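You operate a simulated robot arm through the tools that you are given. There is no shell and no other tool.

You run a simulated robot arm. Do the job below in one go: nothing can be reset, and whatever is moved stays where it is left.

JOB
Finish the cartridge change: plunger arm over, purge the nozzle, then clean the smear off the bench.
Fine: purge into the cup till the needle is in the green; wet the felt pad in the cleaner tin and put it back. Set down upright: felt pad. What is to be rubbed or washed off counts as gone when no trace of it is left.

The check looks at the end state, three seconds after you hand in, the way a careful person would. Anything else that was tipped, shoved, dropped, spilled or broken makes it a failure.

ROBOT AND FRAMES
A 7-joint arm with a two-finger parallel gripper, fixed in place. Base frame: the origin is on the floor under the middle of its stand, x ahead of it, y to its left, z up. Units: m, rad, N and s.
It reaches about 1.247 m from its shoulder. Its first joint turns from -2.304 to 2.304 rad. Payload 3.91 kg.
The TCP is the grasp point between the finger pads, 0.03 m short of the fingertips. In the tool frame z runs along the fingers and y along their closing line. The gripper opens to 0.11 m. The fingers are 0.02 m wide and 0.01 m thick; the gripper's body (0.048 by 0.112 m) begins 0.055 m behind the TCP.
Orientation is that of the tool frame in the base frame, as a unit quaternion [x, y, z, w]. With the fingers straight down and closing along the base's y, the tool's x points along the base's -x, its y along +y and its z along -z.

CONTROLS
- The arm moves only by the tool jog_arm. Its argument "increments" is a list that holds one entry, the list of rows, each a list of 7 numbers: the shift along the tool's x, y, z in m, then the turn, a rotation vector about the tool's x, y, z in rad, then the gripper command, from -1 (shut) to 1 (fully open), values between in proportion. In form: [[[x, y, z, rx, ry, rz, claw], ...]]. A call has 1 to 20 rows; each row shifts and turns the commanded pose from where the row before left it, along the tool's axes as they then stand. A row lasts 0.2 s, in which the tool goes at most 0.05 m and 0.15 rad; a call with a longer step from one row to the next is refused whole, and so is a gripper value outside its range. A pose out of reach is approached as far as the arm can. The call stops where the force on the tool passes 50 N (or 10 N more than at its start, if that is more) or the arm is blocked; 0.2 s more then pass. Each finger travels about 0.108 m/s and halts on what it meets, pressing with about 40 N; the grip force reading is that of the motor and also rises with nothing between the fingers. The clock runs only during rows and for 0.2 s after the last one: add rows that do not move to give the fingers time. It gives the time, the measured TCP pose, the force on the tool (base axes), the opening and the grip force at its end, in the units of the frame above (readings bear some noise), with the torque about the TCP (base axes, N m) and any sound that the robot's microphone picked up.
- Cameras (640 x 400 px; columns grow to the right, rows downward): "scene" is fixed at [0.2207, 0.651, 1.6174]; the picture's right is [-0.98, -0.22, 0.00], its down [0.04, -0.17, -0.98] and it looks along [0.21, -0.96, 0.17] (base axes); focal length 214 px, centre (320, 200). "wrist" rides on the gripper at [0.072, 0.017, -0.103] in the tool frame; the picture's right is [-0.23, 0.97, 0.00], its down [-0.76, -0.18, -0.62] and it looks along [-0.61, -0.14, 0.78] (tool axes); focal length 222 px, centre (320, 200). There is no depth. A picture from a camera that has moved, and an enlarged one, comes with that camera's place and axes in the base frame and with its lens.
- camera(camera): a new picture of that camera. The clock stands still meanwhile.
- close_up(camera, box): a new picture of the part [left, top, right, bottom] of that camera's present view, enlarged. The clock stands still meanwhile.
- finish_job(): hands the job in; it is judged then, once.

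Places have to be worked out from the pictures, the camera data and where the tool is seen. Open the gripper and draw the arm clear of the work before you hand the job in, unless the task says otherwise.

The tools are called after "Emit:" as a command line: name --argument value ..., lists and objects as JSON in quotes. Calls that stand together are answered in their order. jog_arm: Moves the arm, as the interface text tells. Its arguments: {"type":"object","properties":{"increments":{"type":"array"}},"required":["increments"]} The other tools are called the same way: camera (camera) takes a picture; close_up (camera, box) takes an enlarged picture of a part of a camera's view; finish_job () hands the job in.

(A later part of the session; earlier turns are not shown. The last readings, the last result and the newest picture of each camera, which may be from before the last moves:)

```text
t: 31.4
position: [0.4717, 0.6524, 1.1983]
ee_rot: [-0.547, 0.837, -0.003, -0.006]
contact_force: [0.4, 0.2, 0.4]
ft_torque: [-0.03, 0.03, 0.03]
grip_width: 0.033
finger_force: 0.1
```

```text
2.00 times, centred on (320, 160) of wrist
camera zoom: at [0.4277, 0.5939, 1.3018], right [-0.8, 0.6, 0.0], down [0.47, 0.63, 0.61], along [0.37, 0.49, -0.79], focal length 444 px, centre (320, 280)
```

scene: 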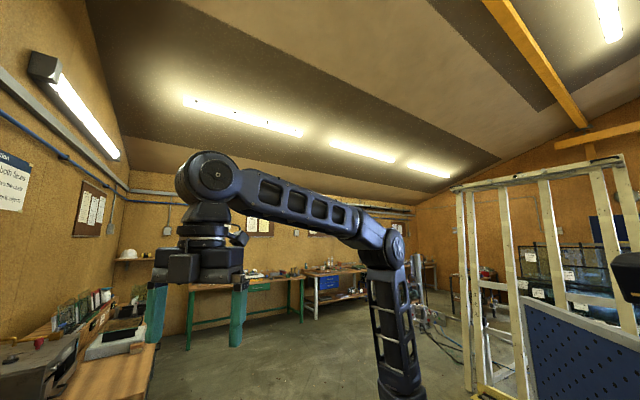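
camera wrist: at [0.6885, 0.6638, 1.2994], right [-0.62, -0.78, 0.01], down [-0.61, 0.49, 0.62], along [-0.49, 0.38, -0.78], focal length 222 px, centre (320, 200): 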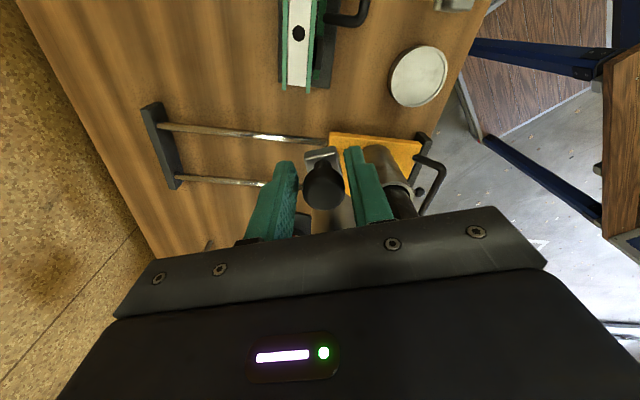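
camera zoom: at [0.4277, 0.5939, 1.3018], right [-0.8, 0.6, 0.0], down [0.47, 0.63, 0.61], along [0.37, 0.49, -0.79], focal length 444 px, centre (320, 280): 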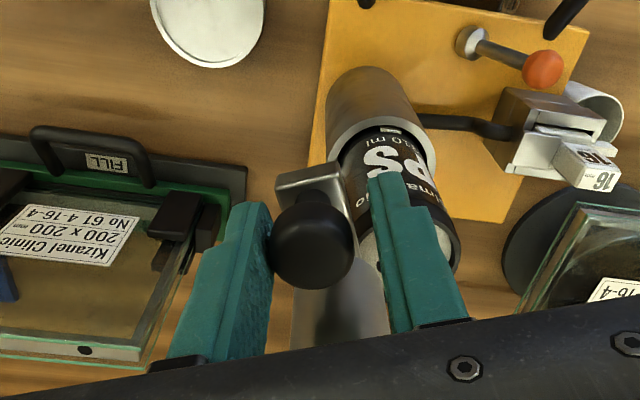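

Arm is nearly there (≈−113°). I'll sweep the last ~20° in smaller steps, watching for a stop.

Emit:
jog_arm --increments '[[[-0.0006, 0.0123, 0, 0, 0, 0.1, -0.4], [-0.0006, 0.0123, 0, 0, 0, 0.1, -0.4], [-0.0003, 0.0074, 0, 0, 0, 0.06, -0.4], [-0.0003, 0.0074, 0, 0, 0, 0.06, -0.4], [0, 0, 0, 0, 0, 0, -0.4]]]'

Emit:
close_up --camera "wrist" --box '[160, 60, 480, 260]'

```text
t: 32.6
position: [0.4402, 0.6753, 1.1983]
ee_rot: [-0.408, 0.913, -0.003, -0.005]
contact_force: [0.1, -0.3, 0.0]
ft_torque: [0.01, 0.0, -0.03]
grip_width: 0.0332
finger_force: 0.0
```

```text
2.00 times, centred on (320, 160) of wrist
camera zoom: at [0.3785, 0.6321, 1.3011], right [-0.57, 0.82, -0.01], down [0.64, 0.46, 0.61], along [0.51, 0.35, -0.79], focal length 444 px, centre (320, 280)
```

zoom: 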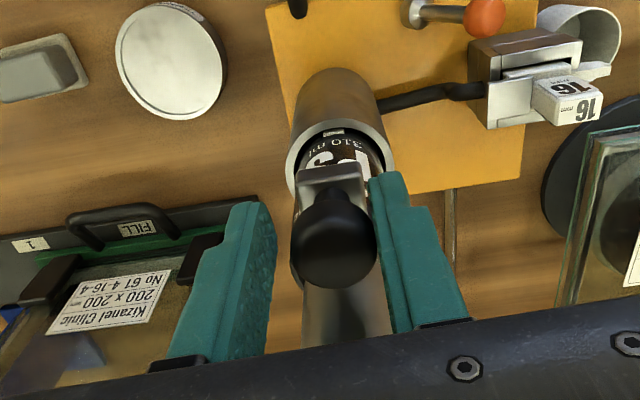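

The knob ran ahead to the far finger, likely seated at its stop, and the arm is over the cartridge. I'll open the fingers, lift off and inspect alignment.

Emit:
jog_arm --increments '[[[0, 0, 0, 0, 0, 0, 0.2], [0, 0, 0, 0, 0, 0, 0.6], [0, 0, 0, 0, 0, 0, 0.6], [0, 0, -0.04, 0, 0, 0, 0.6], [0, 0, -0.04, 0, 0, 0, 0.6], [0, 0, -0.04, 0, 0, 0, 1], [0, 0, -0.04, 0, 0, 0, 1], [0, 0, 0, 0, 0, 0, 1]]]'

Emit:
camera --camera "wrist"

Emit:
close_up --camera "wrist" --box '[220, 60, 460, 210]'

```text
t: 34.4
position: [0.4397, 0.6758, 1.3588]
ee_rot: [-0.408, 0.913, -0.003, -0.005]
contact_force: [-0.4, 0.2, 0.1]
ft_torque: [-0.02, 0.01, -0.02]
grip_width: 0.1098
finger_force: 0.1
```

```text
taken
camera wrist: at [0.3785, 0.6339, 1.4619], right [-0.57, 0.82, 0.0], down [0.64, 0.46, 0.61], along [0.51, 0.35, -0.79], focal length 222 px, centre (320, 200)
```

wrist: 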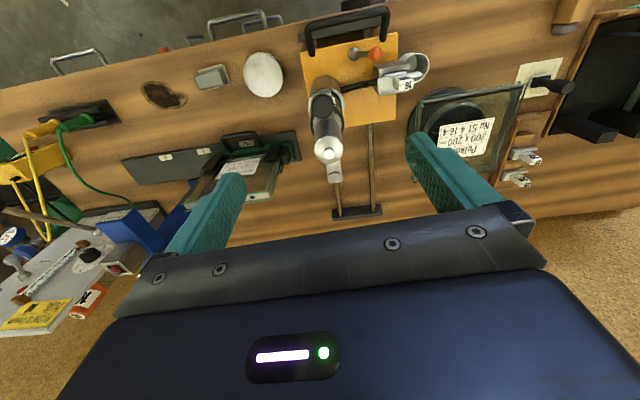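

```text
2.67 times, centred on (340, 135) of wrist
camera zoom: at [0.3785, 0.6339, 1.4619], right [-0.57, 0.82, 0.0], down [0.64, 0.46, 0.61], along [0.51, 0.35, -0.79], focal length 592 px, centre (267, 373)
```

zoom: 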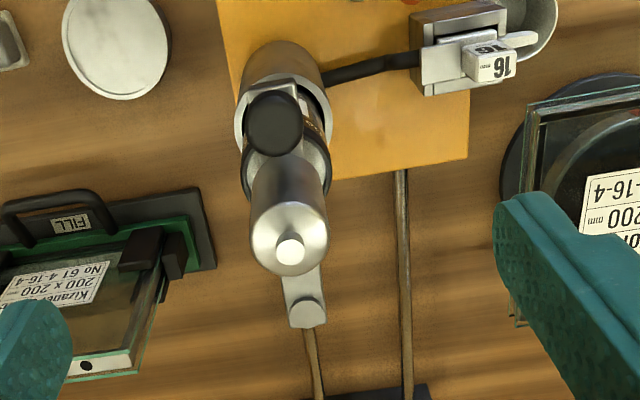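

I zoom tightly to judge the alignment of the plunger with the holder.

Emit:
close_up --camera "wrist" --box '[288, 60, 384, 120]'

Emit:
close_up --camera "wrist" --box '[288, 110, 384, 170]'

```text
6.67 times, centred on (336, 90) of wrist
camera zoom: at [0.3785, 0.6339, 1.4619], right [-0.57, 0.82, 0.0], down [0.64, 0.46, 0.61], along [0.51, 0.35, -0.79], focal length 1481 px, centre (213, 933)
```

zoom: 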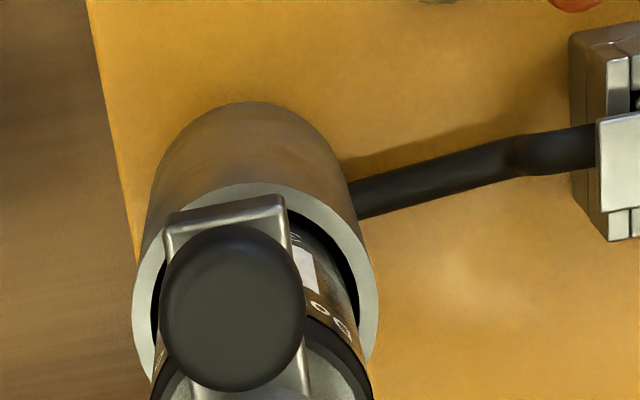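

```text
6.67 times, centred on (336, 140) of wrist
camera zoom: at [0.3785, 0.6339, 1.4619], right [-0.57, 0.82, 0.0], down [0.64, 0.46, 0.61], along [0.51, 0.35, -0.79], focal length 1481 px, centre (213, 600)
```

zoom: 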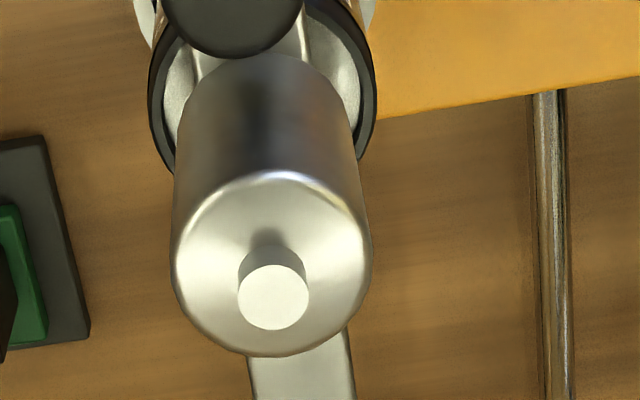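

The plunger sits over the cartridge within ~1 mm, and it seems to have snapped into place. Next I go to the panel: retreat at height, then descend in front of the bench edge above the DOSE lever.

Emit:
jog_arm --increments '[[[0.0295, 0.0308, 0, 0, 0, 0, 1], [0.0295, 0.0308, 0, 0, 0, 0, 1], [0.0295, 0.0308, 0, 0, 0, 0, 1], [0.0295, 0.0308, 0, 0, 0, 0, 1], [0.0295, 0.0308, 0, 0, 0, 0, 1], [0.0295, 0.0308, 0, 0, 0, 0, 1], [0, 0, 0.042, 0, 0, 0.028, 1], [0, 0, 0.042, 0, 0, 0.028, 1], [0, 0, 0.042, 0, 0, 0, 1], [0, 0, 0.042, 0, 0, 0, 1], [0, 0, 0.042, 0, 0, 0, 1], [0, 0, 0.042, 0, 0, 0, 1], [0, 0, 0.042, 0, 0, 0, 1], [0, 0, 0, 0, 0, 0, 1]]]'

Emit:
camera --camera "wrist"

```text
t: 37.4
position: [0.1825, 0.6649, 1.066]
ee_rot: [-0.383, 0.924, -0.004, -0.004]
contact_force: [0.8, 0.2, -0.4]
ft_torque: [0.01, 0.0, 0.0]
grip_width: 0.1098
finger_force: 0.1
```

```text
taken
camera wrist: at [0.1196, 0.6265, 1.1693], right [-0.53, 0.85, -0.01], down [0.67, 0.42, 0.62], along [0.52, 0.32, -0.79], focal length 222 px, centre (320, 200)
```

wrist: 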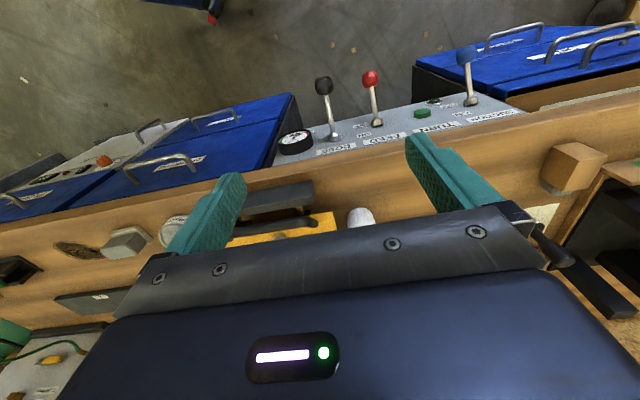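

I zoom on the panel from here to refine lever positions.

Emit:
close_up --camera "wrist" --box '[260, 30, 500, 180]'

```text
2.67 times, centred on (380, 105) of wrist
camera zoom: at [0.1196, 0.6265, 1.1693], right [-0.53, 0.85, -0.01], down [0.67, 0.42, 0.62], along [0.52, 0.32, -0.79], focal length 592 px, centre (160, 453)
```

zoom: 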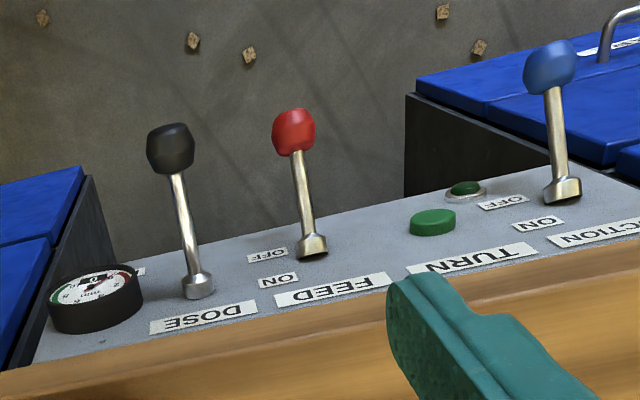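

DOSE ball ≈(0.182, 0.669, 0.764). I'll lower the gripper above it, fingers spread ~6 cm along the bench direction, stopping at z≈0.88 to check.

Emit:
jog_arm --increments '[[[-0.0025, 0.0032, 0.045, 0, 0, 0, 0.4], [0, 0, 0.045, 0, 0, 0, 0.1], [0, 0, 0.045, 0, 0, 0, 0.1], [0, 0, 0.045, 0, 0, 0, 0.1], [0, 0, 0, 0, 0, 0, 0.1]]]'

Emit:
camera --camera "wrist"

```text
t: 38.6
position: [0.1832, 0.6664, 0.8863]
ee_rot: [-0.382, 0.924, -0.004, -0.004]
contact_force: [-0.3, -0.6, 0.2]
ft_torque: [0.02, -0.01, 0.01]
grip_width: 0.0603
finger_force: 0.0
```

```text
taken
camera wrist: at [0.119, 0.628, 0.9895], right [-0.53, 0.85, -0.01], down [0.67, 0.42, 0.62], along [0.53, 0.32, -0.79], focal length 222 px, centre (320, 200)
```

wrist: 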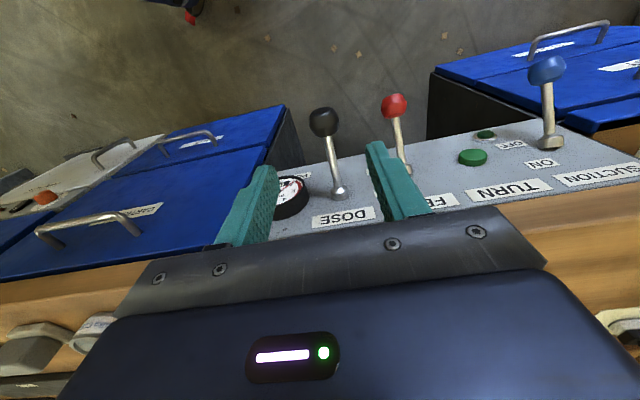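

Ball confirmed at ≈(0.183, 0.669, 0.764), centred. I'll descend to it and close the fingers on the ball.

Emit:
jog_arm --increments '[[[-0.001, 0.0015, 0.04, 0, 0, 0, 0.1], [0, 0, 0.04, 0, 0, 0, 0.1], [0, 0, 0.038, 0, 0, 0, 0.1], [0, 0, 0, 0, 0, 0, -0.3], [0, 0, 0, 0, 0, 0, -0.6], [0, 0, 0, 0, 0, 0, -0.6]]]'

Emit:
camera --camera "wrist"

```text
t: 40.0
position: [0.1798, 0.6667, 0.7688]
ee_rot: [-0.382, 0.924, -0.003, -0.005]
contact_force: [-3.4, 10.5, -7.3]
ft_torque: [0.14, 0.11, 0.17]
grip_width: 0.0315
finger_force: 45.1
```

```text
taken
camera wrist: at [0.1164, 0.6287, 0.8718], right [-0.53, 0.85, 0.0], down [0.67, 0.42, 0.62], along [0.52, 0.32, -0.79], focal length 222 px, centre (320, 200)
```

wrist: 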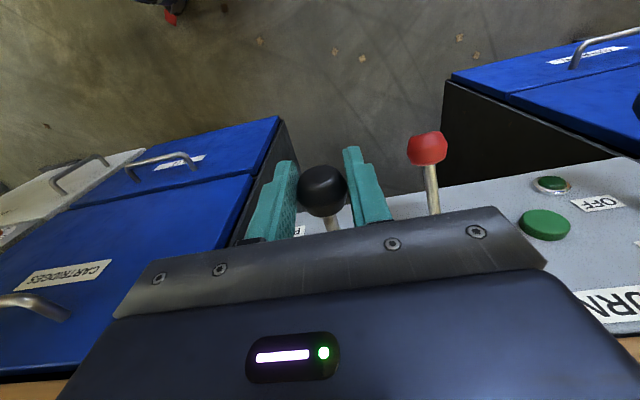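

Ball is gripped (31.5 mm), small side load. I now try DOSE downward by 2 cm and read the force.

Emit:
jog_arm --increments '[[[0, 0, 0.01, 0, 0, 0, -0.6], [-0.002, 0, 0.01, 0, 0, 0, -0.6], [0, 0, 0, 0, 0, 0, -0.6]]]'

```text
t: 40.8
position: [0.1812, 0.6689, 0.7485]
ee_rot: [-0.382, 0.924, -0.003, -0.004]
contact_force: [-7.6, 5.8, 14.0]
ft_torque: [0.98, -0.9, 0.19]
grip_width: 0.0314
finger_force: 45.2
```

The lever yields downward against a spring-like 14 N. I'll push further down to about 4 cm and hold 1 s, listening for any sound.

Emit:
jog_arm --increments '[[[-0.003, 0, 0.01, 0, 0, 0, -0.6], [-0.004, 0, 0.01, 0, 0, 0, -0.6], [0, 0, 0, 0, 0, 0, -0.6], [0, 0, 0, 0, 0, 0, -0.6], [0, 0, 0, 0, 0, 0, -0.6]]]'

Emit:
camera --camera "wrist"

Emit:
camera --camera "scene"

```text
t: 42.0
position: [0.185, 0.6735, 0.7272]
ee_rot: [-0.383, 0.924, -0.005, -0.005]
contact_force: [-21.9, 6.5, 2.5]
ft_torque: [0.36, -0.14, 0.05]
grip_width: 0.0313
finger_force: 44.9
```

```text
taken
camera wrist: at [0.1223, 0.6345, 0.8318], right [-0.53, 0.85, -0.01], down [0.67, 0.42, 0.61], along [0.52, 0.32, -0.79], focal length 222 px, centre (320, 200)
```

wrist: 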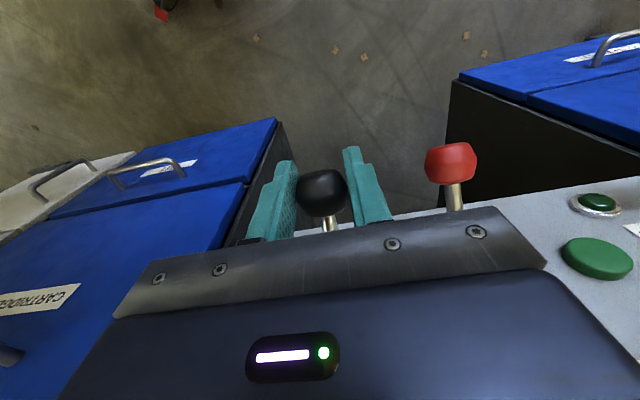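

```text
taken
```

scene: 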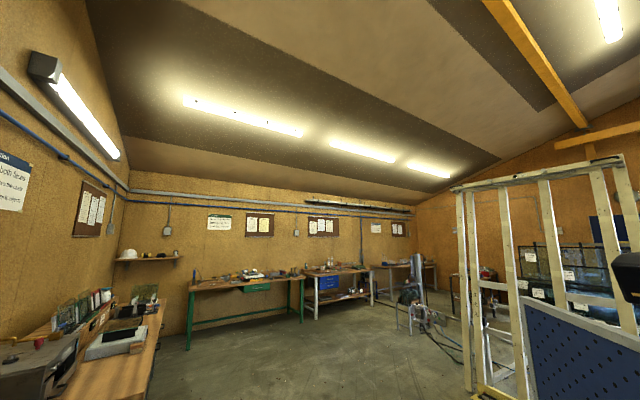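

Lever is ~27° down, holding. I'll release, rise, and check whether it springs back and whether the gauge moved.

Emit:
jog_arm --increments '[[[0, 0, 0, 0, 0, 0, 0.0], [0, 0, 0, 0, 0, 0, 0.1], [0, 0, -0.045, 0, 0, 0, 0.1], [0, 0, -0.045, 0, 0, 0, 0.1], [0, 0, -0.045, 0, 0, 0, 0.1], [0, 0, -0.045, 0, 0, 0, 0.4], [0, 0, 0, 0, 0, 0, 1]]]'

Emit:
camera --camera "wrist"

Emit:
close_up --camera "wrist" --box '[240, 60, 480, 210]'

```text
t: 43.6
position: [0.1883, 0.674, 0.9089]
ee_rot: [-0.382, 0.924, -0.005, -0.005]
contact_force: [-0.1, -0.9, -0.3]
ft_torque: [0.0, 0.0, -0.03]
grip_width: 0.1103
finger_force: 0.0
```

```text
taken
camera wrist: at [0.1252, 0.6358, 1.0118], right [-0.53, 0.85, -0.01], down [0.67, 0.42, 0.61], along [0.52, 0.32, -0.79], focal length 222 px, centre (320, 200)
```

wrist: 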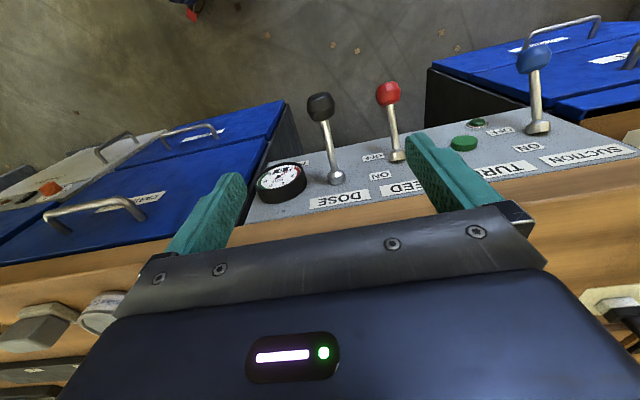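

```text
2.67 times, centred on (360, 135) of wrist
camera zoom: at [0.1252, 0.6358, 1.0118], right [-0.53, 0.85, -0.01], down [0.67, 0.42, 0.61], along [0.52, 0.32, -0.79], focal length 592 px, centre (213, 373)
```

zoom: 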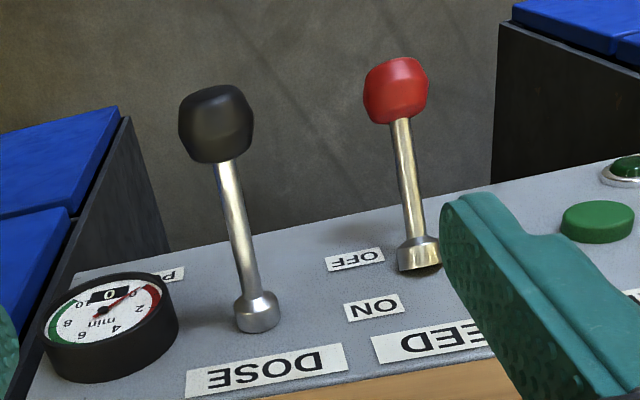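

I check the gauge close-up after that test.

Emit:
close_up --camera "wrist" --box '[252, 150, 316, 210]'

```text
6.67 times, centred on (284, 180) of wrist
camera zoom: at [0.1252, 0.6358, 1.0118], right [-0.53, 0.85, -0.01], down [0.67, 0.42, 0.61], along [0.52, 0.32, -0.79], focal length 1481 px, centre (560, 333)
```

zoom: 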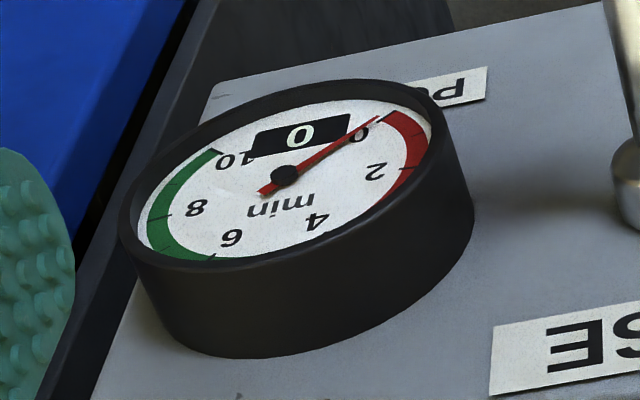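

Gauge unchanged at 0, so DOSE alone does nothing with FEED off. Next I'll go over the red FEED ball at ≈(0.136, 0.744, 0.704) with the fingers ~6 cm open.

Emit:
jog_arm --increments '[[[-0.006, 0.0425, 0, 0, 0, 0, 0.6], [-0.006, 0.0425, 0, 0, 0, 0, 0.1], [0, 0, 0.04, 0, 0, 0, 0.1], [0, 0, 0.04, 0, 0, 0, 0.1], [0, 0, 0, 0, 0, 0, 0.1]]]'

Emit:
camera --camera "wrist"

```text
t: 44.8
position: [0.136, 0.7439, 0.8286]
ee_rot: [-0.383, 0.924, -0.003, -0.003]
contact_force: [-0.6, -0.4, -0.4]
ft_torque: [0.0, 0.0, -0.01]
grip_width: 0.0605
finger_force: 0.0
```

```text
taken
camera wrist: at [0.0717, 0.7039, 0.9303], right [-0.53, 0.85, -0.01], down [0.67, 0.42, 0.62], along [0.52, 0.32, -0.79], focal length 222 px, centre (320, 200)
```

wrist: 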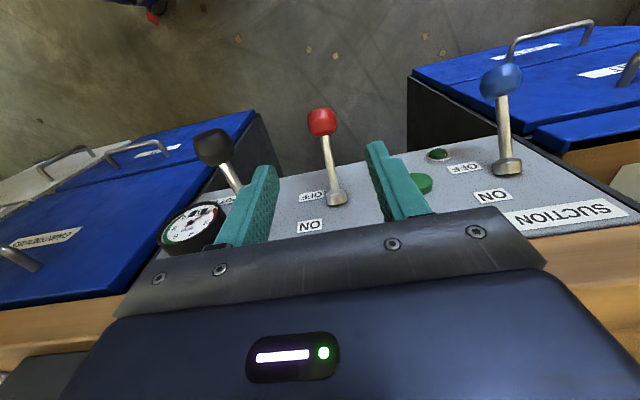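

Ball is centred between the fingers and the gauge is visible at left. I'll descend and grip the red ball.

Emit:
jog_arm --increments '[[[0, 0, 0.04, 0, 0, 0, 0.1], [0, 0, 0.04, 0, 0, 0, 0.1], [0, 0, 0.04, 0, 0, 0, 0.1], [0, 0, 0, 0, 0, 0, -0.3], [0, 0, 0, 0, 0, 0, -0.6], [0, 0, 0, 0, 0, 0, -0.6]]]'

Emit:
camera --camera "wrist"

```text
t: 46.2
position: [0.1352, 0.7421, 0.7071]
ee_rot: [-0.383, 0.924, -0.003, -0.005]
contact_force: [-9.3, 22.2, -2.9]
ft_torque: [-0.11, 0.53, 0.11]
grip_width: 0.0315
finger_force: 44.7
```

```text
taken
camera wrist: at [0.0714, 0.7036, 0.8108], right [-0.53, 0.85, 0.0], down [0.67, 0.42, 0.62], along [0.52, 0.32, -0.79], focal length 222 px, centre (320, 200)
```

wrist: 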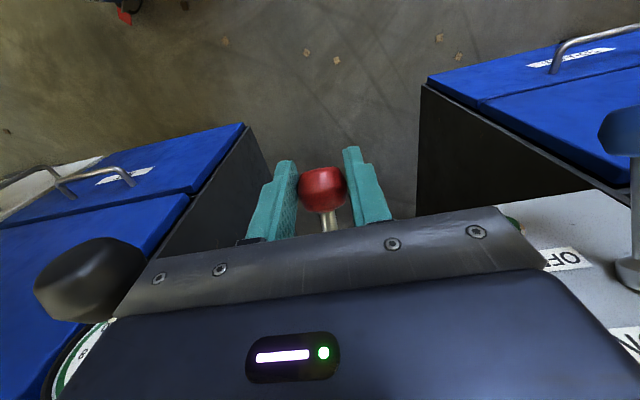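

Gripped with a small side load. I'll lift the FEED lever along its arc, first to level.

Emit:
jog_arm --increments '[[[0.0071, 0.001, -0.015, 0, 0, 0, -0.6], [0.0041, 0, -0.0153, 0, 0, 0, -0.6], [0.0014, 0, -0.0157, 0, 0, 0, -0.6]]]'

```text
t: 47.0
position: [0.1253, 0.7339, 0.7513]
ee_rot: [-0.383, 0.924, -0.005, -0.004]
contact_force: [-3.7, 5.5, -11.9]
ft_torque: [-0.62, 0.85, 0.12]
grip_width: 0.0314
finger_force: 45.1
```

Moves with ~12 N resistance. Continuing upward to ON.

Emit:
jog_arm --increments '[[[-0.0014, 0, -0.0157, 0, 0, 0, -0.6], [-0.0041, 0, -0.0153, 0, 0, 0, -0.6], [-0.0066, 0, -0.0143, 0, 0, 0, -0.6]]]'

Emit:
camera --camera "wrist"

```text
t: 47.8
position: [0.1358, 0.7431, 0.8008]
ee_rot: [-0.382, 0.924, -0.002, -0.004]
contact_force: [3.2, -5.0, 3.0]
ft_torque: [-0.01, -0.18, -0.09]
grip_width: 0.0315
finger_force: 29.0
```

```text
taken
camera wrist: at [0.0719, 0.7045, 0.9029], right [-0.53, 0.85, 0.0], down [0.67, 0.42, 0.62], along [0.53, 0.32, -0.79], focal length 222 px, centre (320, 200)
```

wrist: 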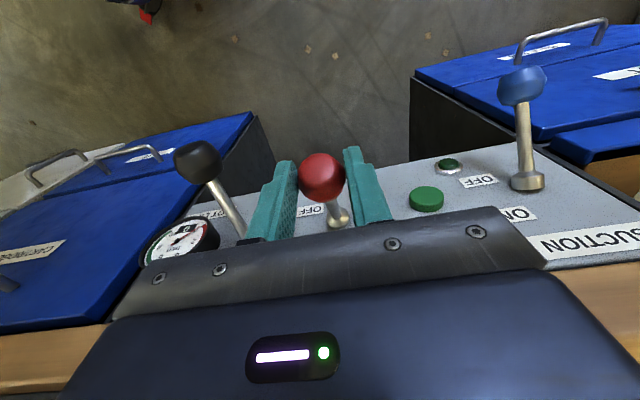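

The lever is up at z≈0.80. I'll release it, rise and check that FEED stays ON and what the gauge does.

Emit:
jog_arm --increments '[[[0, 0, 0, 0, 0, 0, 0.0], [0, 0, 0, 0, 0, 0, 0.1], [0, 0, -0.045, 0, 0, 0, 0.1], [0, 0, -0.045, 0, 0, 0, 0.1], [0, 0, 0, 0, 0, 0, 0.1]]]'

Emit:
camera --camera "wrist"

Emit:
close_up --camera "wrist" --box '[150, 80, 390, 230]'

```text
t: 49.0
position: [0.135, 0.7425, 0.8874]
ee_rot: [-0.382, 0.924, -0.005, -0.005]
contact_force: [-0.4, -0.3, -0.8]
ft_torque: [-0.01, 0.03, -0.01]
grip_width: 0.0606
finger_force: 0.1
```

```text
taken
camera wrist: at [0.0717, 0.705, 0.9907], right [-0.53, 0.85, -0.01], down [0.67, 0.42, 0.61], along [0.52, 0.32, -0.79], focal length 222 px, centre (320, 200)
```

wrist: 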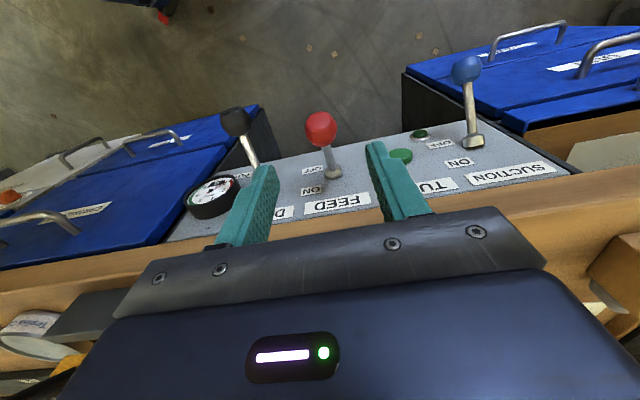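

```text
2.67 times, centred on (270, 155) of wrist
camera zoom: at [0.0717, 0.705, 0.9907], right [-0.53, 0.85, -0.01], down [0.67, 0.42, 0.61], along [0.52, 0.32, -0.79], focal length 592 px, centre (453, 320)
```

zoom: 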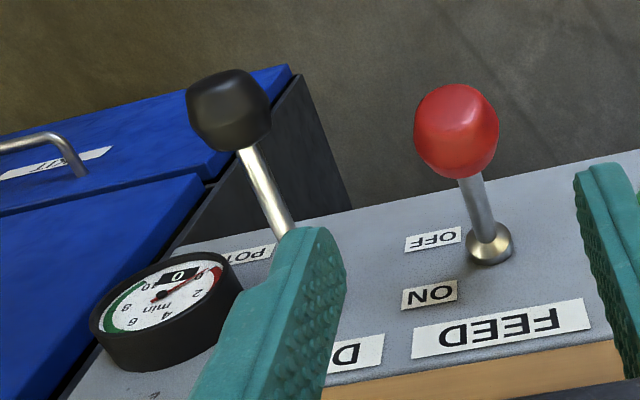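

FEED is ON, gauge still 0. Now back to DOSE: grip the black ball, push down and hold briefly.

Emit:
jog_arm --increments '[[[0.0103, -0.0425, 0, 0, 0, 0, 0.1], [0.0103, -0.0425, 0, 0, 0, 0, 0.1], [0, 0, 0.04, 0, 0, 0, 0.1], [0, 0, 0.04, 0, 0, 0, 0.1], [0, 0, 0.041, 0, 0, 0, 0.1], [0, 0, 0, 0, 0, 0, -0.3], [0, 0, 0, 0, 0, 0, -0.6], [0, 0, 0, 0, 0, 0, -0.6]]]'

```text
t: 50.8
position: [0.1817, 0.6679, 0.7674]
ee_rot: [-0.382, 0.924, -0.004, -0.004]
contact_force: [3.2, 0.5, -3.1]
ft_torque: [-0.21, 0.26, -0.02]
grip_width: 0.0314
finger_force: 44.7
```

The DOSE ball is gripped with almost no side load. I push it down 4 cm and hold about 1 s.

Emit:
jog_arm --increments '[[[0, 0, 0.01, 0, 0, 0, -0.6], [-0.002, 0, 0.01, 0, 0, 0, -0.6], [-0.003, 0, 0.01, 0, 0, 0, -0.6], [-0.004, 0, 0.01, 0, 0, 0, -0.6], [0, 0, 0, 0, 0, 0, -0.6], [0, 0, 0, 0, 0, 0, -0.6]]]'

Emit:
camera --camera "wrist"

```text
t: 52.2
position: [0.1856, 0.6745, 0.7265]
ee_rot: [-0.383, 0.924, -0.004, -0.004]
contact_force: [0.2, -7.7, 7.8]
ft_torque: [0.5, -0.48, -0.1]
grip_width: 0.0311
finger_force: 45.0
```

```text
taken
camera wrist: at [0.1223, 0.6347, 0.8314], right [-0.53, 0.85, -0.01], down [0.67, 0.42, 0.62], along [0.52, 0.32, -0.79], focal length 222 px, centre (320, 200)
```

wrist: 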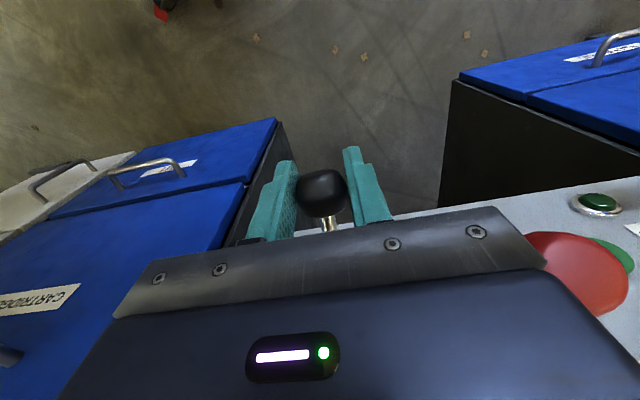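

No sound yet; I'll release and lift to read the gauge.

Emit:
jog_arm --increments '[[[0, 0, 0, 0, 0, 0, 0.0], [0, 0, 0, 0, 0, 0, 0.1], [0, 0, -0.045, 0, 0, 0, 0.1], [0, 0, -0.045, 0, 0, 0, 0.1], [0, 0, -0.045, 0, 0, 0, 0.1], [0, 0, -0.045, 0, 0, 0, 0.5], [0, 0, 0, 0, 0, 0, 1]]]'

Emit:
close_up --camera "wrist" --box '[240, 60, 480, 210]'

```text
t: 53.8
position: [0.1874, 0.6749, 0.9088]
ee_rot: [-0.383, 0.924, -0.003, -0.005]
contact_force: [0.1, 0.0, -0.3]
ft_torque: [0.02, -0.01, -0.01]
grip_width: 0.1101
finger_force: 0.0
```

```text
2.67 times, centred on (360, 135) of wrist
camera zoom: at [0.124, 0.6362, 1.012], right [-0.53, 0.85, -0.01], down [0.67, 0.42, 0.61], along [0.52, 0.32, -0.79], focal length 592 px, centre (213, 373)
```

zoom: 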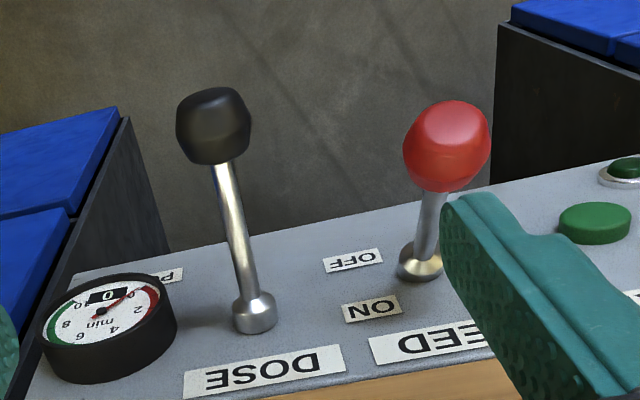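

Gauge still at 0. I'll test the DOSE lever upward: grip again and lift it.

Emit:
jog_arm --increments '[[[0.0055, 0.002, 0.047, 0, 0, 0, 0.1], [0.003, 0, 0.047, 0, 0, 0, 0.1], [0, 0, 0.047, 0, 0, 0, 0.1], [0, 0, 0, 0, 0, 0, 0.1], [0, 0, 0, 0, 0, 0, -0.3], [0, 0, 0, 0, 0, 0, -0.6], [0, 0, 0, 0, 0, 0, -0.6], [0.001, 0, -0.01, 0, 0, 0, -0.6], [-0.001, 0, -0.01, 0, 0, 0, -0.6]]]'

```text
t: 55.6
position: [0.1805, 0.6681, 0.7694]
ee_rot: [-0.382, 0.924, -0.006, -0.005]
contact_force: [2.1, 15.4, -20.2]
ft_torque: [0.52, -0.16, -0.05]
grip_width: 0.0312
finger_force: 45.1
stopped in row 9: the force on the tool passed its limit at 96 N (the readings are from after the stop); the commanded pose is now the measured one
```

Upward is a hard stop, so DOSE only works downward. I'll push it down further along its arc to find its full throw, then hold.

Emit:
jog_arm --increments '[[[0, 0, 0.01, 0, 0, 0, -0.6], [-0.002, 0, 0.01, 0, 0, 0, -0.6], [-0.003, 0, 0.01, 0, 0, 0, -0.6], [-0.004, 0, 0.01, 0, 0, 0, -0.6], [-0.006, 0, 0.01, 0, 0, 0, -0.6], [-0.006, 0, 0.008, 0, 0, 0, -0.6], [0, 0, 0, 0, 0, 0, -0.6]]]'

```text
t: 57.2
position: [0.1923, 0.6798, 0.7125]
ee_rot: [-0.383, 0.924, -0.006, -0.007]
contact_force: [-24.7, -10.4, -1.9]
ft_torque: [0.52, -0.39, 0.13]
grip_width: 0.0312
finger_force: 45.5
```

Reached about 37° down with load toward the robot, near its end stop. I'll hold there 2 s, then look.

Emit:
jog_arm --increments '[[[0.003, 0, 0, 0, 0, 0, -0.6], [0, 0, 0, 0, 0, 0, -0.6], [0, 0, 0, 0, 0, 0, -0.6], [0, 0, 0, 0, 0, 0, -0.6], [0, 0, 0, 0, 0, 0, -0.6], [0, 0, 0, 0, 0, 0, -0.6], [0, 0, 0, 0, 0, 0, -0.6], [0, 0, 0, 0, 0, 0, -0.6]]]'

Emit:
camera --camera "wrist"

```text
t: 59.0
position: [0.1926, 0.68, 0.7129]
ee_rot: [-0.382, 0.924, -0.005, -0.004]
contact_force: [-13.3, 19.3, -2.8]
ft_torque: [-0.51, 0.6, 0.08]
grip_width: 0.0313
finger_force: 45.6
```

```text
taken
camera wrist: at [0.1284, 0.6414, 0.8162], right [-0.53, 0.85, -0.01], down [0.67, 0.42, 0.61], along [0.53, 0.32, -0.79], focal length 222 px, centre (320, 200)
```

wrist: 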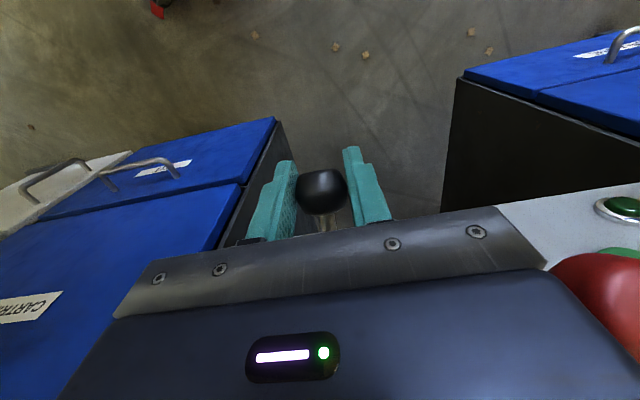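

Release and lift to read the gauge again.

Emit:
jog_arm --increments '[[[0, 0, 0, 0, 0, 0, 0.0], [0, 0, 0, 0, 0, 0, 0.1], [0, 0, -0.045, 0, 0, 0, 0.1], [0, 0, -0.045, 0, 0, 0, 0.1], [0, 0, -0.045, 0, 0, 0, 0.1], [0, 0, -0.045, 0, 0, 0, 0.5], [0, 0, 0, 0, 0, 0, 1]]]'

Emit:
close_up --camera "wrist" --box '[240, 60, 480, 210]'

```text
t: 60.6
position: [0.1936, 0.6798, 0.8914]
ee_rot: [-0.381, 0.924, -0.006, -0.006]
contact_force: [0.4, 1.7, 0.4]
ft_torque: [-0.01, 0.02, -0.01]
grip_width: 0.1101
finger_force: 0.0
```

```text
2.67 times, centred on (360, 135) of wrist
camera zoom: at [0.1304, 0.6429, 0.996], right [-0.53, 0.85, -0.01], down [0.67, 0.42, 0.61], along [0.53, 0.32, -0.79], focal length 592 px, centre (213, 373)
```

zoom: 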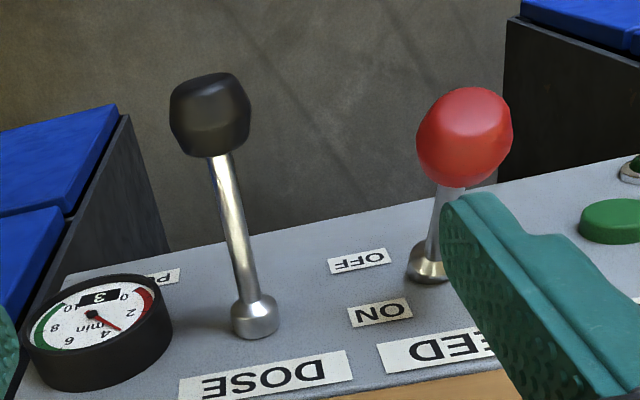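

The gauge jumped to about 3, so full throw with FEED on does the purge. I zoom on the gauge and look for it decaying.

Emit:
close_up --camera "wrist" --box '[240, 155, 312, 215]'

```text
6.67 times, centred on (276, 185) of wrist
camera zoom: at [0.1304, 0.6429, 0.996], right [-0.53, 0.85, -0.01], down [0.67, 0.42, 0.61], along [0.53, 0.32, -0.79], focal length 1481 px, centre (613, 300)
```

zoom: 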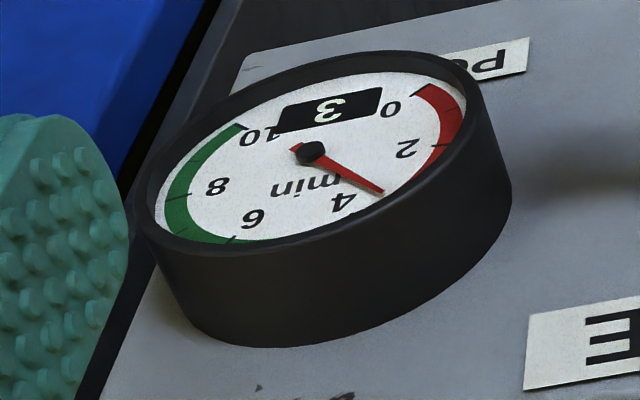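

Needle ≈3.3 after ~2.4 s of full throw (~1.35/s). I'll repeat with about 3.3 s total to land around 7.5–8.

Emit:
jog_arm --increments '[[[0.009, 0.0007, 0.042, 0, 0, 0, 0.1], [0.0085, 0, 0.042, 0, 0, 0, 0.1], [0, 0, 0.04, 0, 0, 0, 0.1], [0, 0, 0, 0, 0, 0, -0.3], [0, 0, 0, 0, 0, 0, -0.6], [0, 0, 0, 0, 0, 0, -0.6], [0, 0, 0.01, 0, 0, 0, -0.6], [-0.002, 0, 0.01, 0, 0, 0, -0.6], [-0.003, 0, 0.01, 0, 0, 0, -0.6], [-0.004, 0, 0.01, 0, 0, 0, -0.6], [-0.005, 0, 0.01, 0, 0, 0, -0.6], [-0.005, 0, 0.008, 0, 0, 0, -0.6], [0, 0, 0, 0, 0, 0, -0.6], [0, 0, 0, 0, 0, 0, -0.6], [0, 0, 0, 0, 0, 0, -0.6], [0, 0, 0, 0, 0, 0, -0.6], [0, 0, 0, 0, 0, 0, -0.6], [0, 0, 0, 0, 0, 0, -0.6]]]'

```text
t: 64.4
position: [0.1916, 0.6791, 0.7089]
ee_rot: [-0.382, 0.924, -0.006, -0.006]
contact_force: [-2.5, -8.0, -2.4]
ft_torque: [-0.05, 0.1, -0.03]
grip_width: 0.0313
finger_force: 45.2
```

At full throw with low load. I hold another ~1.5 s, then release and lift in one go.

Emit:
jog_arm --increments '[[[0, 0, 0, 0, 0, 0, -0.6], [0, 0, 0, 0, 0, 0, -0.6], [0, 0, 0, 0, 0, 0, -0.6], [0, 0, 0, 0, 0, 0, -0.6], [0, 0, 0, 0, 0, 0, -0.6], [0, 0, 0, 0, 0, 0, -0.6], [0, 0, 0, 0, 0, 0, -0.6], [0, 0, 0, 0, 0, 0, 0.0], [0, 0, 0, 0, 0, 0, 0.1], [0, 0, -0.045, 0, 0, 0, 0.1], [0, 0, -0.045, 0, 0, 0, 0.1], [0, 0, -0.045, 0, 0, 0, 0.1], [0, 0, -0.045, 0, 0, 0, 0.5], [0, 0, 0, 0, 0, 0, 1]]]'

Emit:
close_up --camera "wrist" --box '[240, 60, 480, 210]'

Emit:
close_up --camera "wrist" --box '[240, 155, 312, 215]'

```text
t: 67.4
position: [0.1928, 0.6839, 0.8913]
ee_rot: [-0.381, 0.924, -0.006, -0.006]
contact_force: [-0.6, 0.0, -0.9]
ft_torque: [-0.03, -0.02, 0.0]
grip_width: 0.1101
finger_force: 0.0
```

```text
2.67 times, centred on (360, 135) of wrist
camera zoom: at [0.1301, 0.6456, 0.9939], right [-0.53, 0.85, -0.01], down [0.67, 0.42, 0.61], along [0.53, 0.32, -0.79], focal length 592 px, centre (213, 373)
```

zoom: 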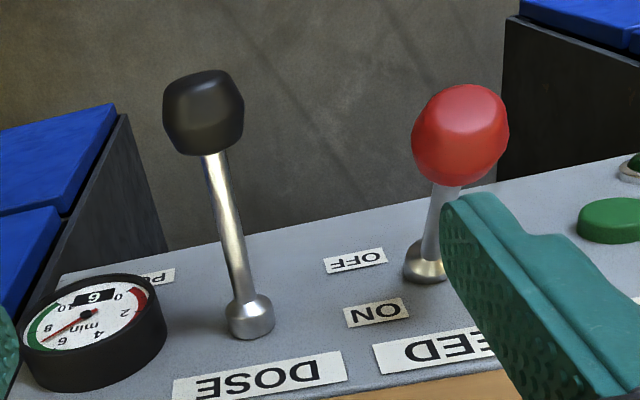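

```text
6.67 times, centred on (276, 185) of wrist
camera zoom: at [0.1301, 0.6456, 0.9939], right [-0.53, 0.85, -0.01], down [0.67, 0.42, 0.61], along [0.53, 0.32, -0.79], focal length 1481 px, centre (613, 300)
```

zoom: 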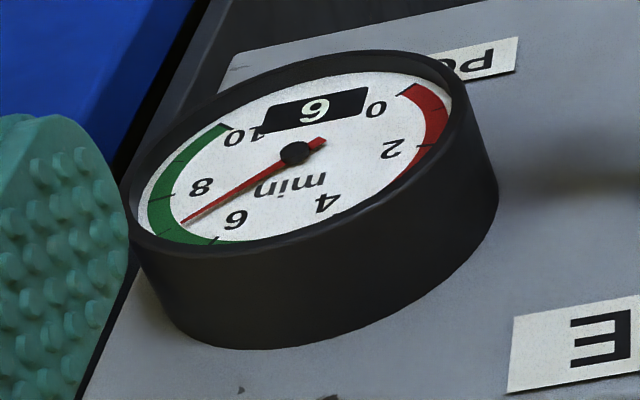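

Needle is ~7, in the green. Before topping up for margin, I'll rise to check the cup and nozzle for the purged material.

Emit:
jog_arm --increments '[[[0, 0, -0.045, 0, 0, 0, 1], [0, 0, -0.045, 0, 0, 0, 1], [0, 0, -0.045, 0, 0, 0, 1], [0, 0, -0.045, 0, 0, 0, 1], [0, 0, -0.045, 0, 0, 0, 1], [0, 0, -0.045, 0, 0, 0, 1], [0, 0, 0, 0, 0, 0, 1]]]'

Emit:
camera --camera "wrist"

Emit:
close_up --camera "wrist" --box '[270, 120, 430, 220]'

```text
t: 69.0
position: [0.1956, 0.6874, 1.1604]
ee_rot: [-0.382, 0.924, -0.007, -0.005]
contact_force: [0.2, -0.4, -0.3]
ft_torque: [0.04, 0.0, 0.0]
grip_width: 0.11
finger_force: 0.1
```

```text
taken
camera wrist: at [0.1314, 0.649, 1.2642], right [-0.53, 0.85, -0.01], down [0.67, 0.42, 0.61], along [0.53, 0.32, -0.79], focal length 222 px, centre (320, 200)
```

wrist: 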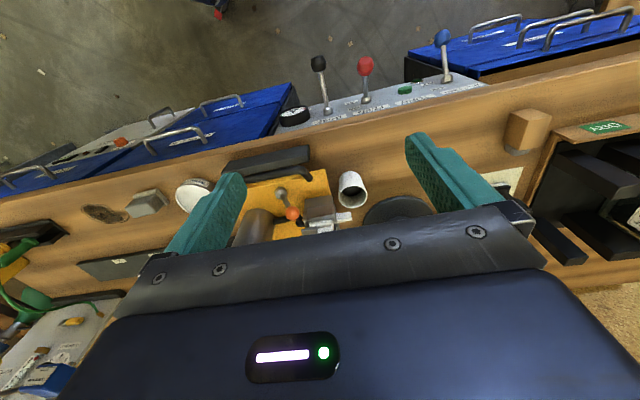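

```text
4.00 times, centred on (350, 170) of wrist
camera zoom: at [0.1314, 0.649, 1.2642], right [-0.53, 0.85, -0.01], down [0.67, 0.42, 0.61], along [0.53, 0.32, -0.79], focal length 888 px, centre (200, 320)
```

zoom: 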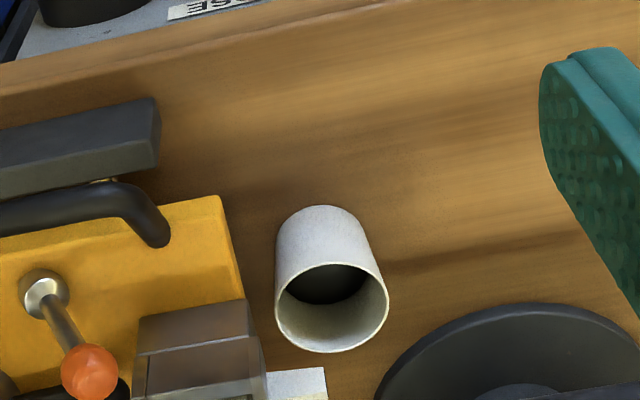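

Dark sealant sits in the bottom of the cup, bench around it clean. I check the gauge again from here for any drift.

Emit:
close_up --camera "wrist" --box '[270, 95, 326, 130]'

Emit:
close_up --camera "wrist" --box '[70, 150, 262, 270]'

```text
11.43 times, centred on (298, 112) of wrist
camera zoom: at [0.1314, 0.649, 1.2642], right [-0.53, 0.85, -0.01], down [0.67, 0.42, 0.61], along [0.53, 0.32, -0.79], focal length 2538 px, centre (571, 1200)
```

zoom: 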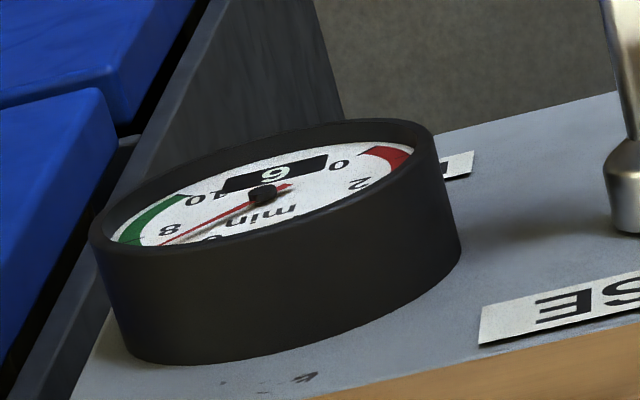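

```text
3.33 times, centred on (166, 210) of wrist
camera zoom: at [0.1314, 0.649, 1.2642], right [-0.53, 0.85, -0.01], down [0.67, 0.42, 0.61], along [0.53, 0.32, -0.79], focal length 740 px, centre (833, 167)
```

zoom: 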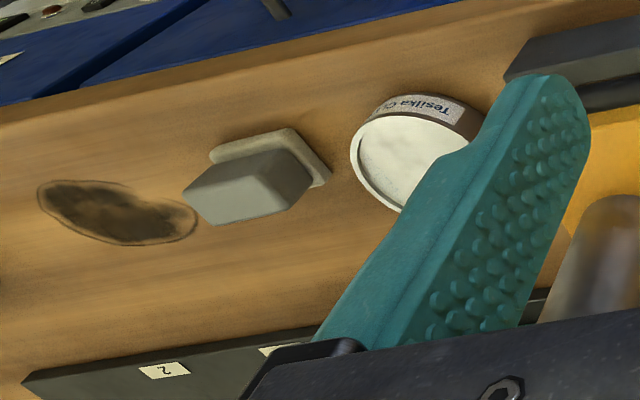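

Needle holds at ~7 (display 6–7). I'll top it up by ~1 s of dosing to give margin against decay: descend to the DOSE ball again and press.

Emit:
jog_arm --increments '[[[0.002, -0.0003, 0.0437, 0, 0, 0, 1], [0.002, -0.0003, 0.0437, 0, 0, 0, 0.5], [0.002, -0.0003, 0.0437, 0, 0, 0, 0.1], [0.002, -0.0003, 0.0437, 0, 0, 0, 0.1], [0.002, -0.0003, 0.0437, 0, 0, 0, 0.1], [0.002, -0.0003, 0.0437, 0, 0, 0, 0.1], [0.002, -0.0003, 0.0437, 0, 0, 0, 0.1], [0, 0, 0, 0, 0, 0, 0.1]]]'

Emit:
camera --camera "wrist"

```text
t: 70.8
position: [0.1845, 0.6699, 0.8543]
ee_rot: [-0.381, 0.924, -0.006, -0.005]
contact_force: [0.7, -0.6, 0.0]
ft_torque: [0.0, -0.02, 0.0]
grip_width: 0.0604
finger_force: 0.2
```

```text
taken
camera wrist: at [0.1213, 0.6326, 0.9575], right [-0.53, 0.85, -0.01], down [0.67, 0.42, 0.61], along [0.53, 0.32, -0.79], focal length 222 px, centre (320, 200)
```

wrist: 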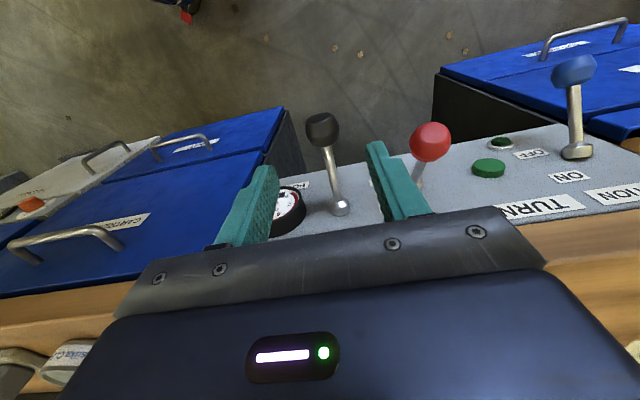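

Aligned over the ball. Descend, grip, press to full throw, hold ~0.6 s.

Emit:
jog_arm --increments '[[[0.002, 0.001, 0.0437, 0, 0, 0, 0.1], [0.001, 0, 0.0437, 0, 0, 0, 0.1], [0, 0, 0, 0, 0, 0, -0.3], [0, 0, 0, 0, 0, 0, -0.6], [0, 0, 0, 0, 0, 0, -0.6], [0, 0, 0.01, 0, 0, 0, -0.6], [-0.002, 0, 0.01, 0, 0, 0, -0.6], [-0.003, 0, 0.01, 0, 0, 0, -0.6], [-0.004, 0, 0.01, 0, 0, 0, -0.6], [-0.005, 0, 0.01, 0, 0, 0, -0.6], [-0.005, 0, 0.008, 0, 0, 0, -0.6], [0, 0, 0, 0, 0, 0, -0.6], [0, 0, 0, 0, 0, 0, -0.6]]]'

```text
t: 73.6
position: [0.1933, 0.681, 0.7092]
ee_rot: [-0.382, 0.924, -0.006, -0.006]
contact_force: [-18.8, 11.9, 0.3]
ft_torque: [-0.07, 0.01, 0.12]
grip_width: 0.0326
finger_force: 10.3
```

Full throw again. I hold 0.4 s more, release and lift to read the gauge.

Emit:
jog_arm --increments '[[[0, 0, 0, 0, 0, 0, -0.6], [0, 0, 0, 0, 0, 0, -0.6], [0, 0, 0, 0, 0, 0, 0.0], [0, 0, 0, 0, 0, 0, 0.1], [0.001, 0, -0.045, 0, 0, 0, 0.1], [0.001, 0, -0.045, 0, 0, 0, 0.1], [0.001, 0, -0.045, 0, 0, 0, 0.1], [0.001, 0, -0.045, 0, 0, 0, 0.5], [0, 0, 0, 0, 0, 0, 1]]]'

Emit:
close_up --camera "wrist" --box '[240, 60, 480, 210]'

Emit:
close_up --camera "wrist" --box '[240, 155, 312, 215]'

```text
t: 75.6
position: [0.1925, 0.6806, 0.8892]
ee_rot: [-0.382, 0.924, -0.006, -0.005]
contact_force: [0.0, -0.5, 0.0]
ft_torque: [-0.01, 0.02, -0.02]
grip_width: 0.1099
finger_force: 0.1
```

```text
2.67 times, centred on (360, 135) of wrist
camera zoom: at [0.1288, 0.6425, 0.9922], right [-0.53, 0.85, -0.01], down [0.67, 0.42, 0.61], along [0.53, 0.32, -0.79], focal length 592 px, centre (213, 373)
```

zoom: 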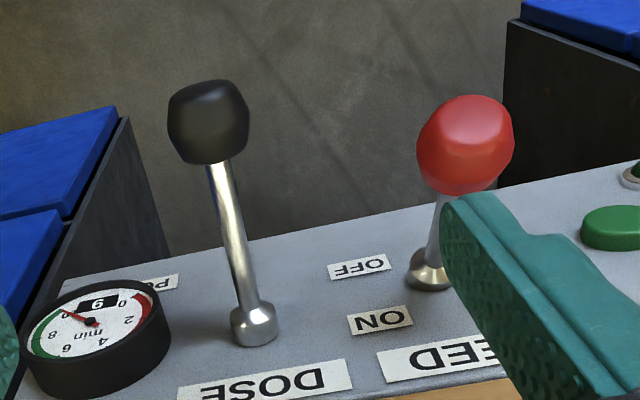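

```text
6.67 times, centred on (276, 185) of wrist
camera zoom: at [0.1288, 0.6425, 0.9922], right [-0.53, 0.85, -0.01], down [0.67, 0.42, 0.61], along [0.53, 0.32, -0.79], focal length 1481 px, centre (613, 300)
```

zoom: 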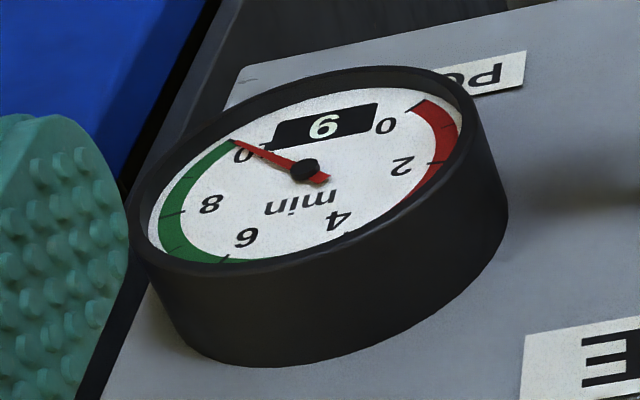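

Needle now ~9.7 with display 9, within the green with plenty of margin. I'll set FEED back to OFF as found: move over the red ball.

Emit:
jog_arm --increments '[[[-0.002, 0.0425, 0, 0, 0, 0, 0.5], [-0.002, 0.0425, 0, 0, 0, 0, 0.1], [0, 0, 0, 0, 0, 0, 0.1]]]'

Emit:
camera --camera "wrist"

```text
t: 76.4
position: [0.1352, 0.7445, 0.8896]
ee_rot: [-0.382, 0.924, -0.006, -0.005]
contact_force: [0.2, 0.2, 0.1]
ft_torque: [-0.01, 0.0, 0.02]
grip_width: 0.0607
finger_force: 0.1
```

```text
taken
camera wrist: at [0.0717, 0.706, 0.9921], right [-0.53, 0.85, -0.01], down [0.67, 0.42, 0.61], along [0.53, 0.32, -0.79], focal length 222 px, centre (320, 200)
```

wrist: 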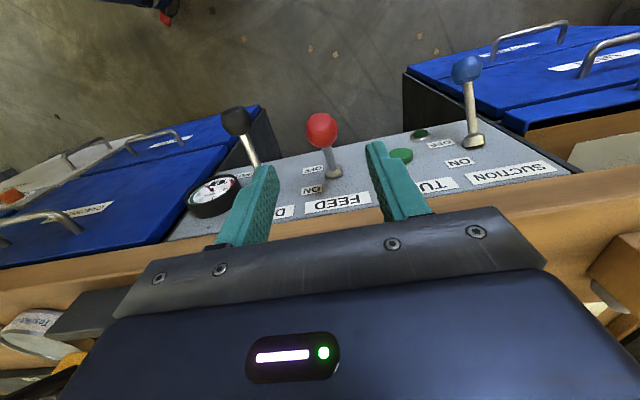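

Centred over the red ball. Descend, grip, and bring FEED down along the arc to OFF.

Emit:
jog_arm --increments '[[[0, 0, 0.045, 0, 0, 0, 0.1], [0, 0, 0.045, 0, 0, 0, 0.1], [0, 0, 0, 0, 0, 0, -0.3], [0, 0, 0, 0, 0, 0, -0.6], [0, 0, 0, 0, 0, 0, -0.6], [0.0066, 0, 0.0143, 0, 0, 0, -0.6], [0.0041, 0, 0.0153, 0, 0, 0, -0.6], [0.0014, 0, 0.0157, 0, 0, 0, -0.6], [-0.0014, 0, 0.0157, 0, 0, 0, -0.6], [-0.0041, 0, 0.0153, 0, 0, 0, -0.6], [-0.0071, 0, 0.015, 0, 0, 0, -0.6], [0, 0, 0, 0, 0, 0, -0.6]]]'

```text
t: 79.0
position: [0.1334, 0.7405, 0.7071]
ee_rot: [-0.383, 0.924, -0.006, -0.006]
contact_force: [-17.6, -3.7, -0.3]
ft_torque: [0.42, -0.24, -0.02]
grip_width: 0.0315
finger_force: 45.0
```

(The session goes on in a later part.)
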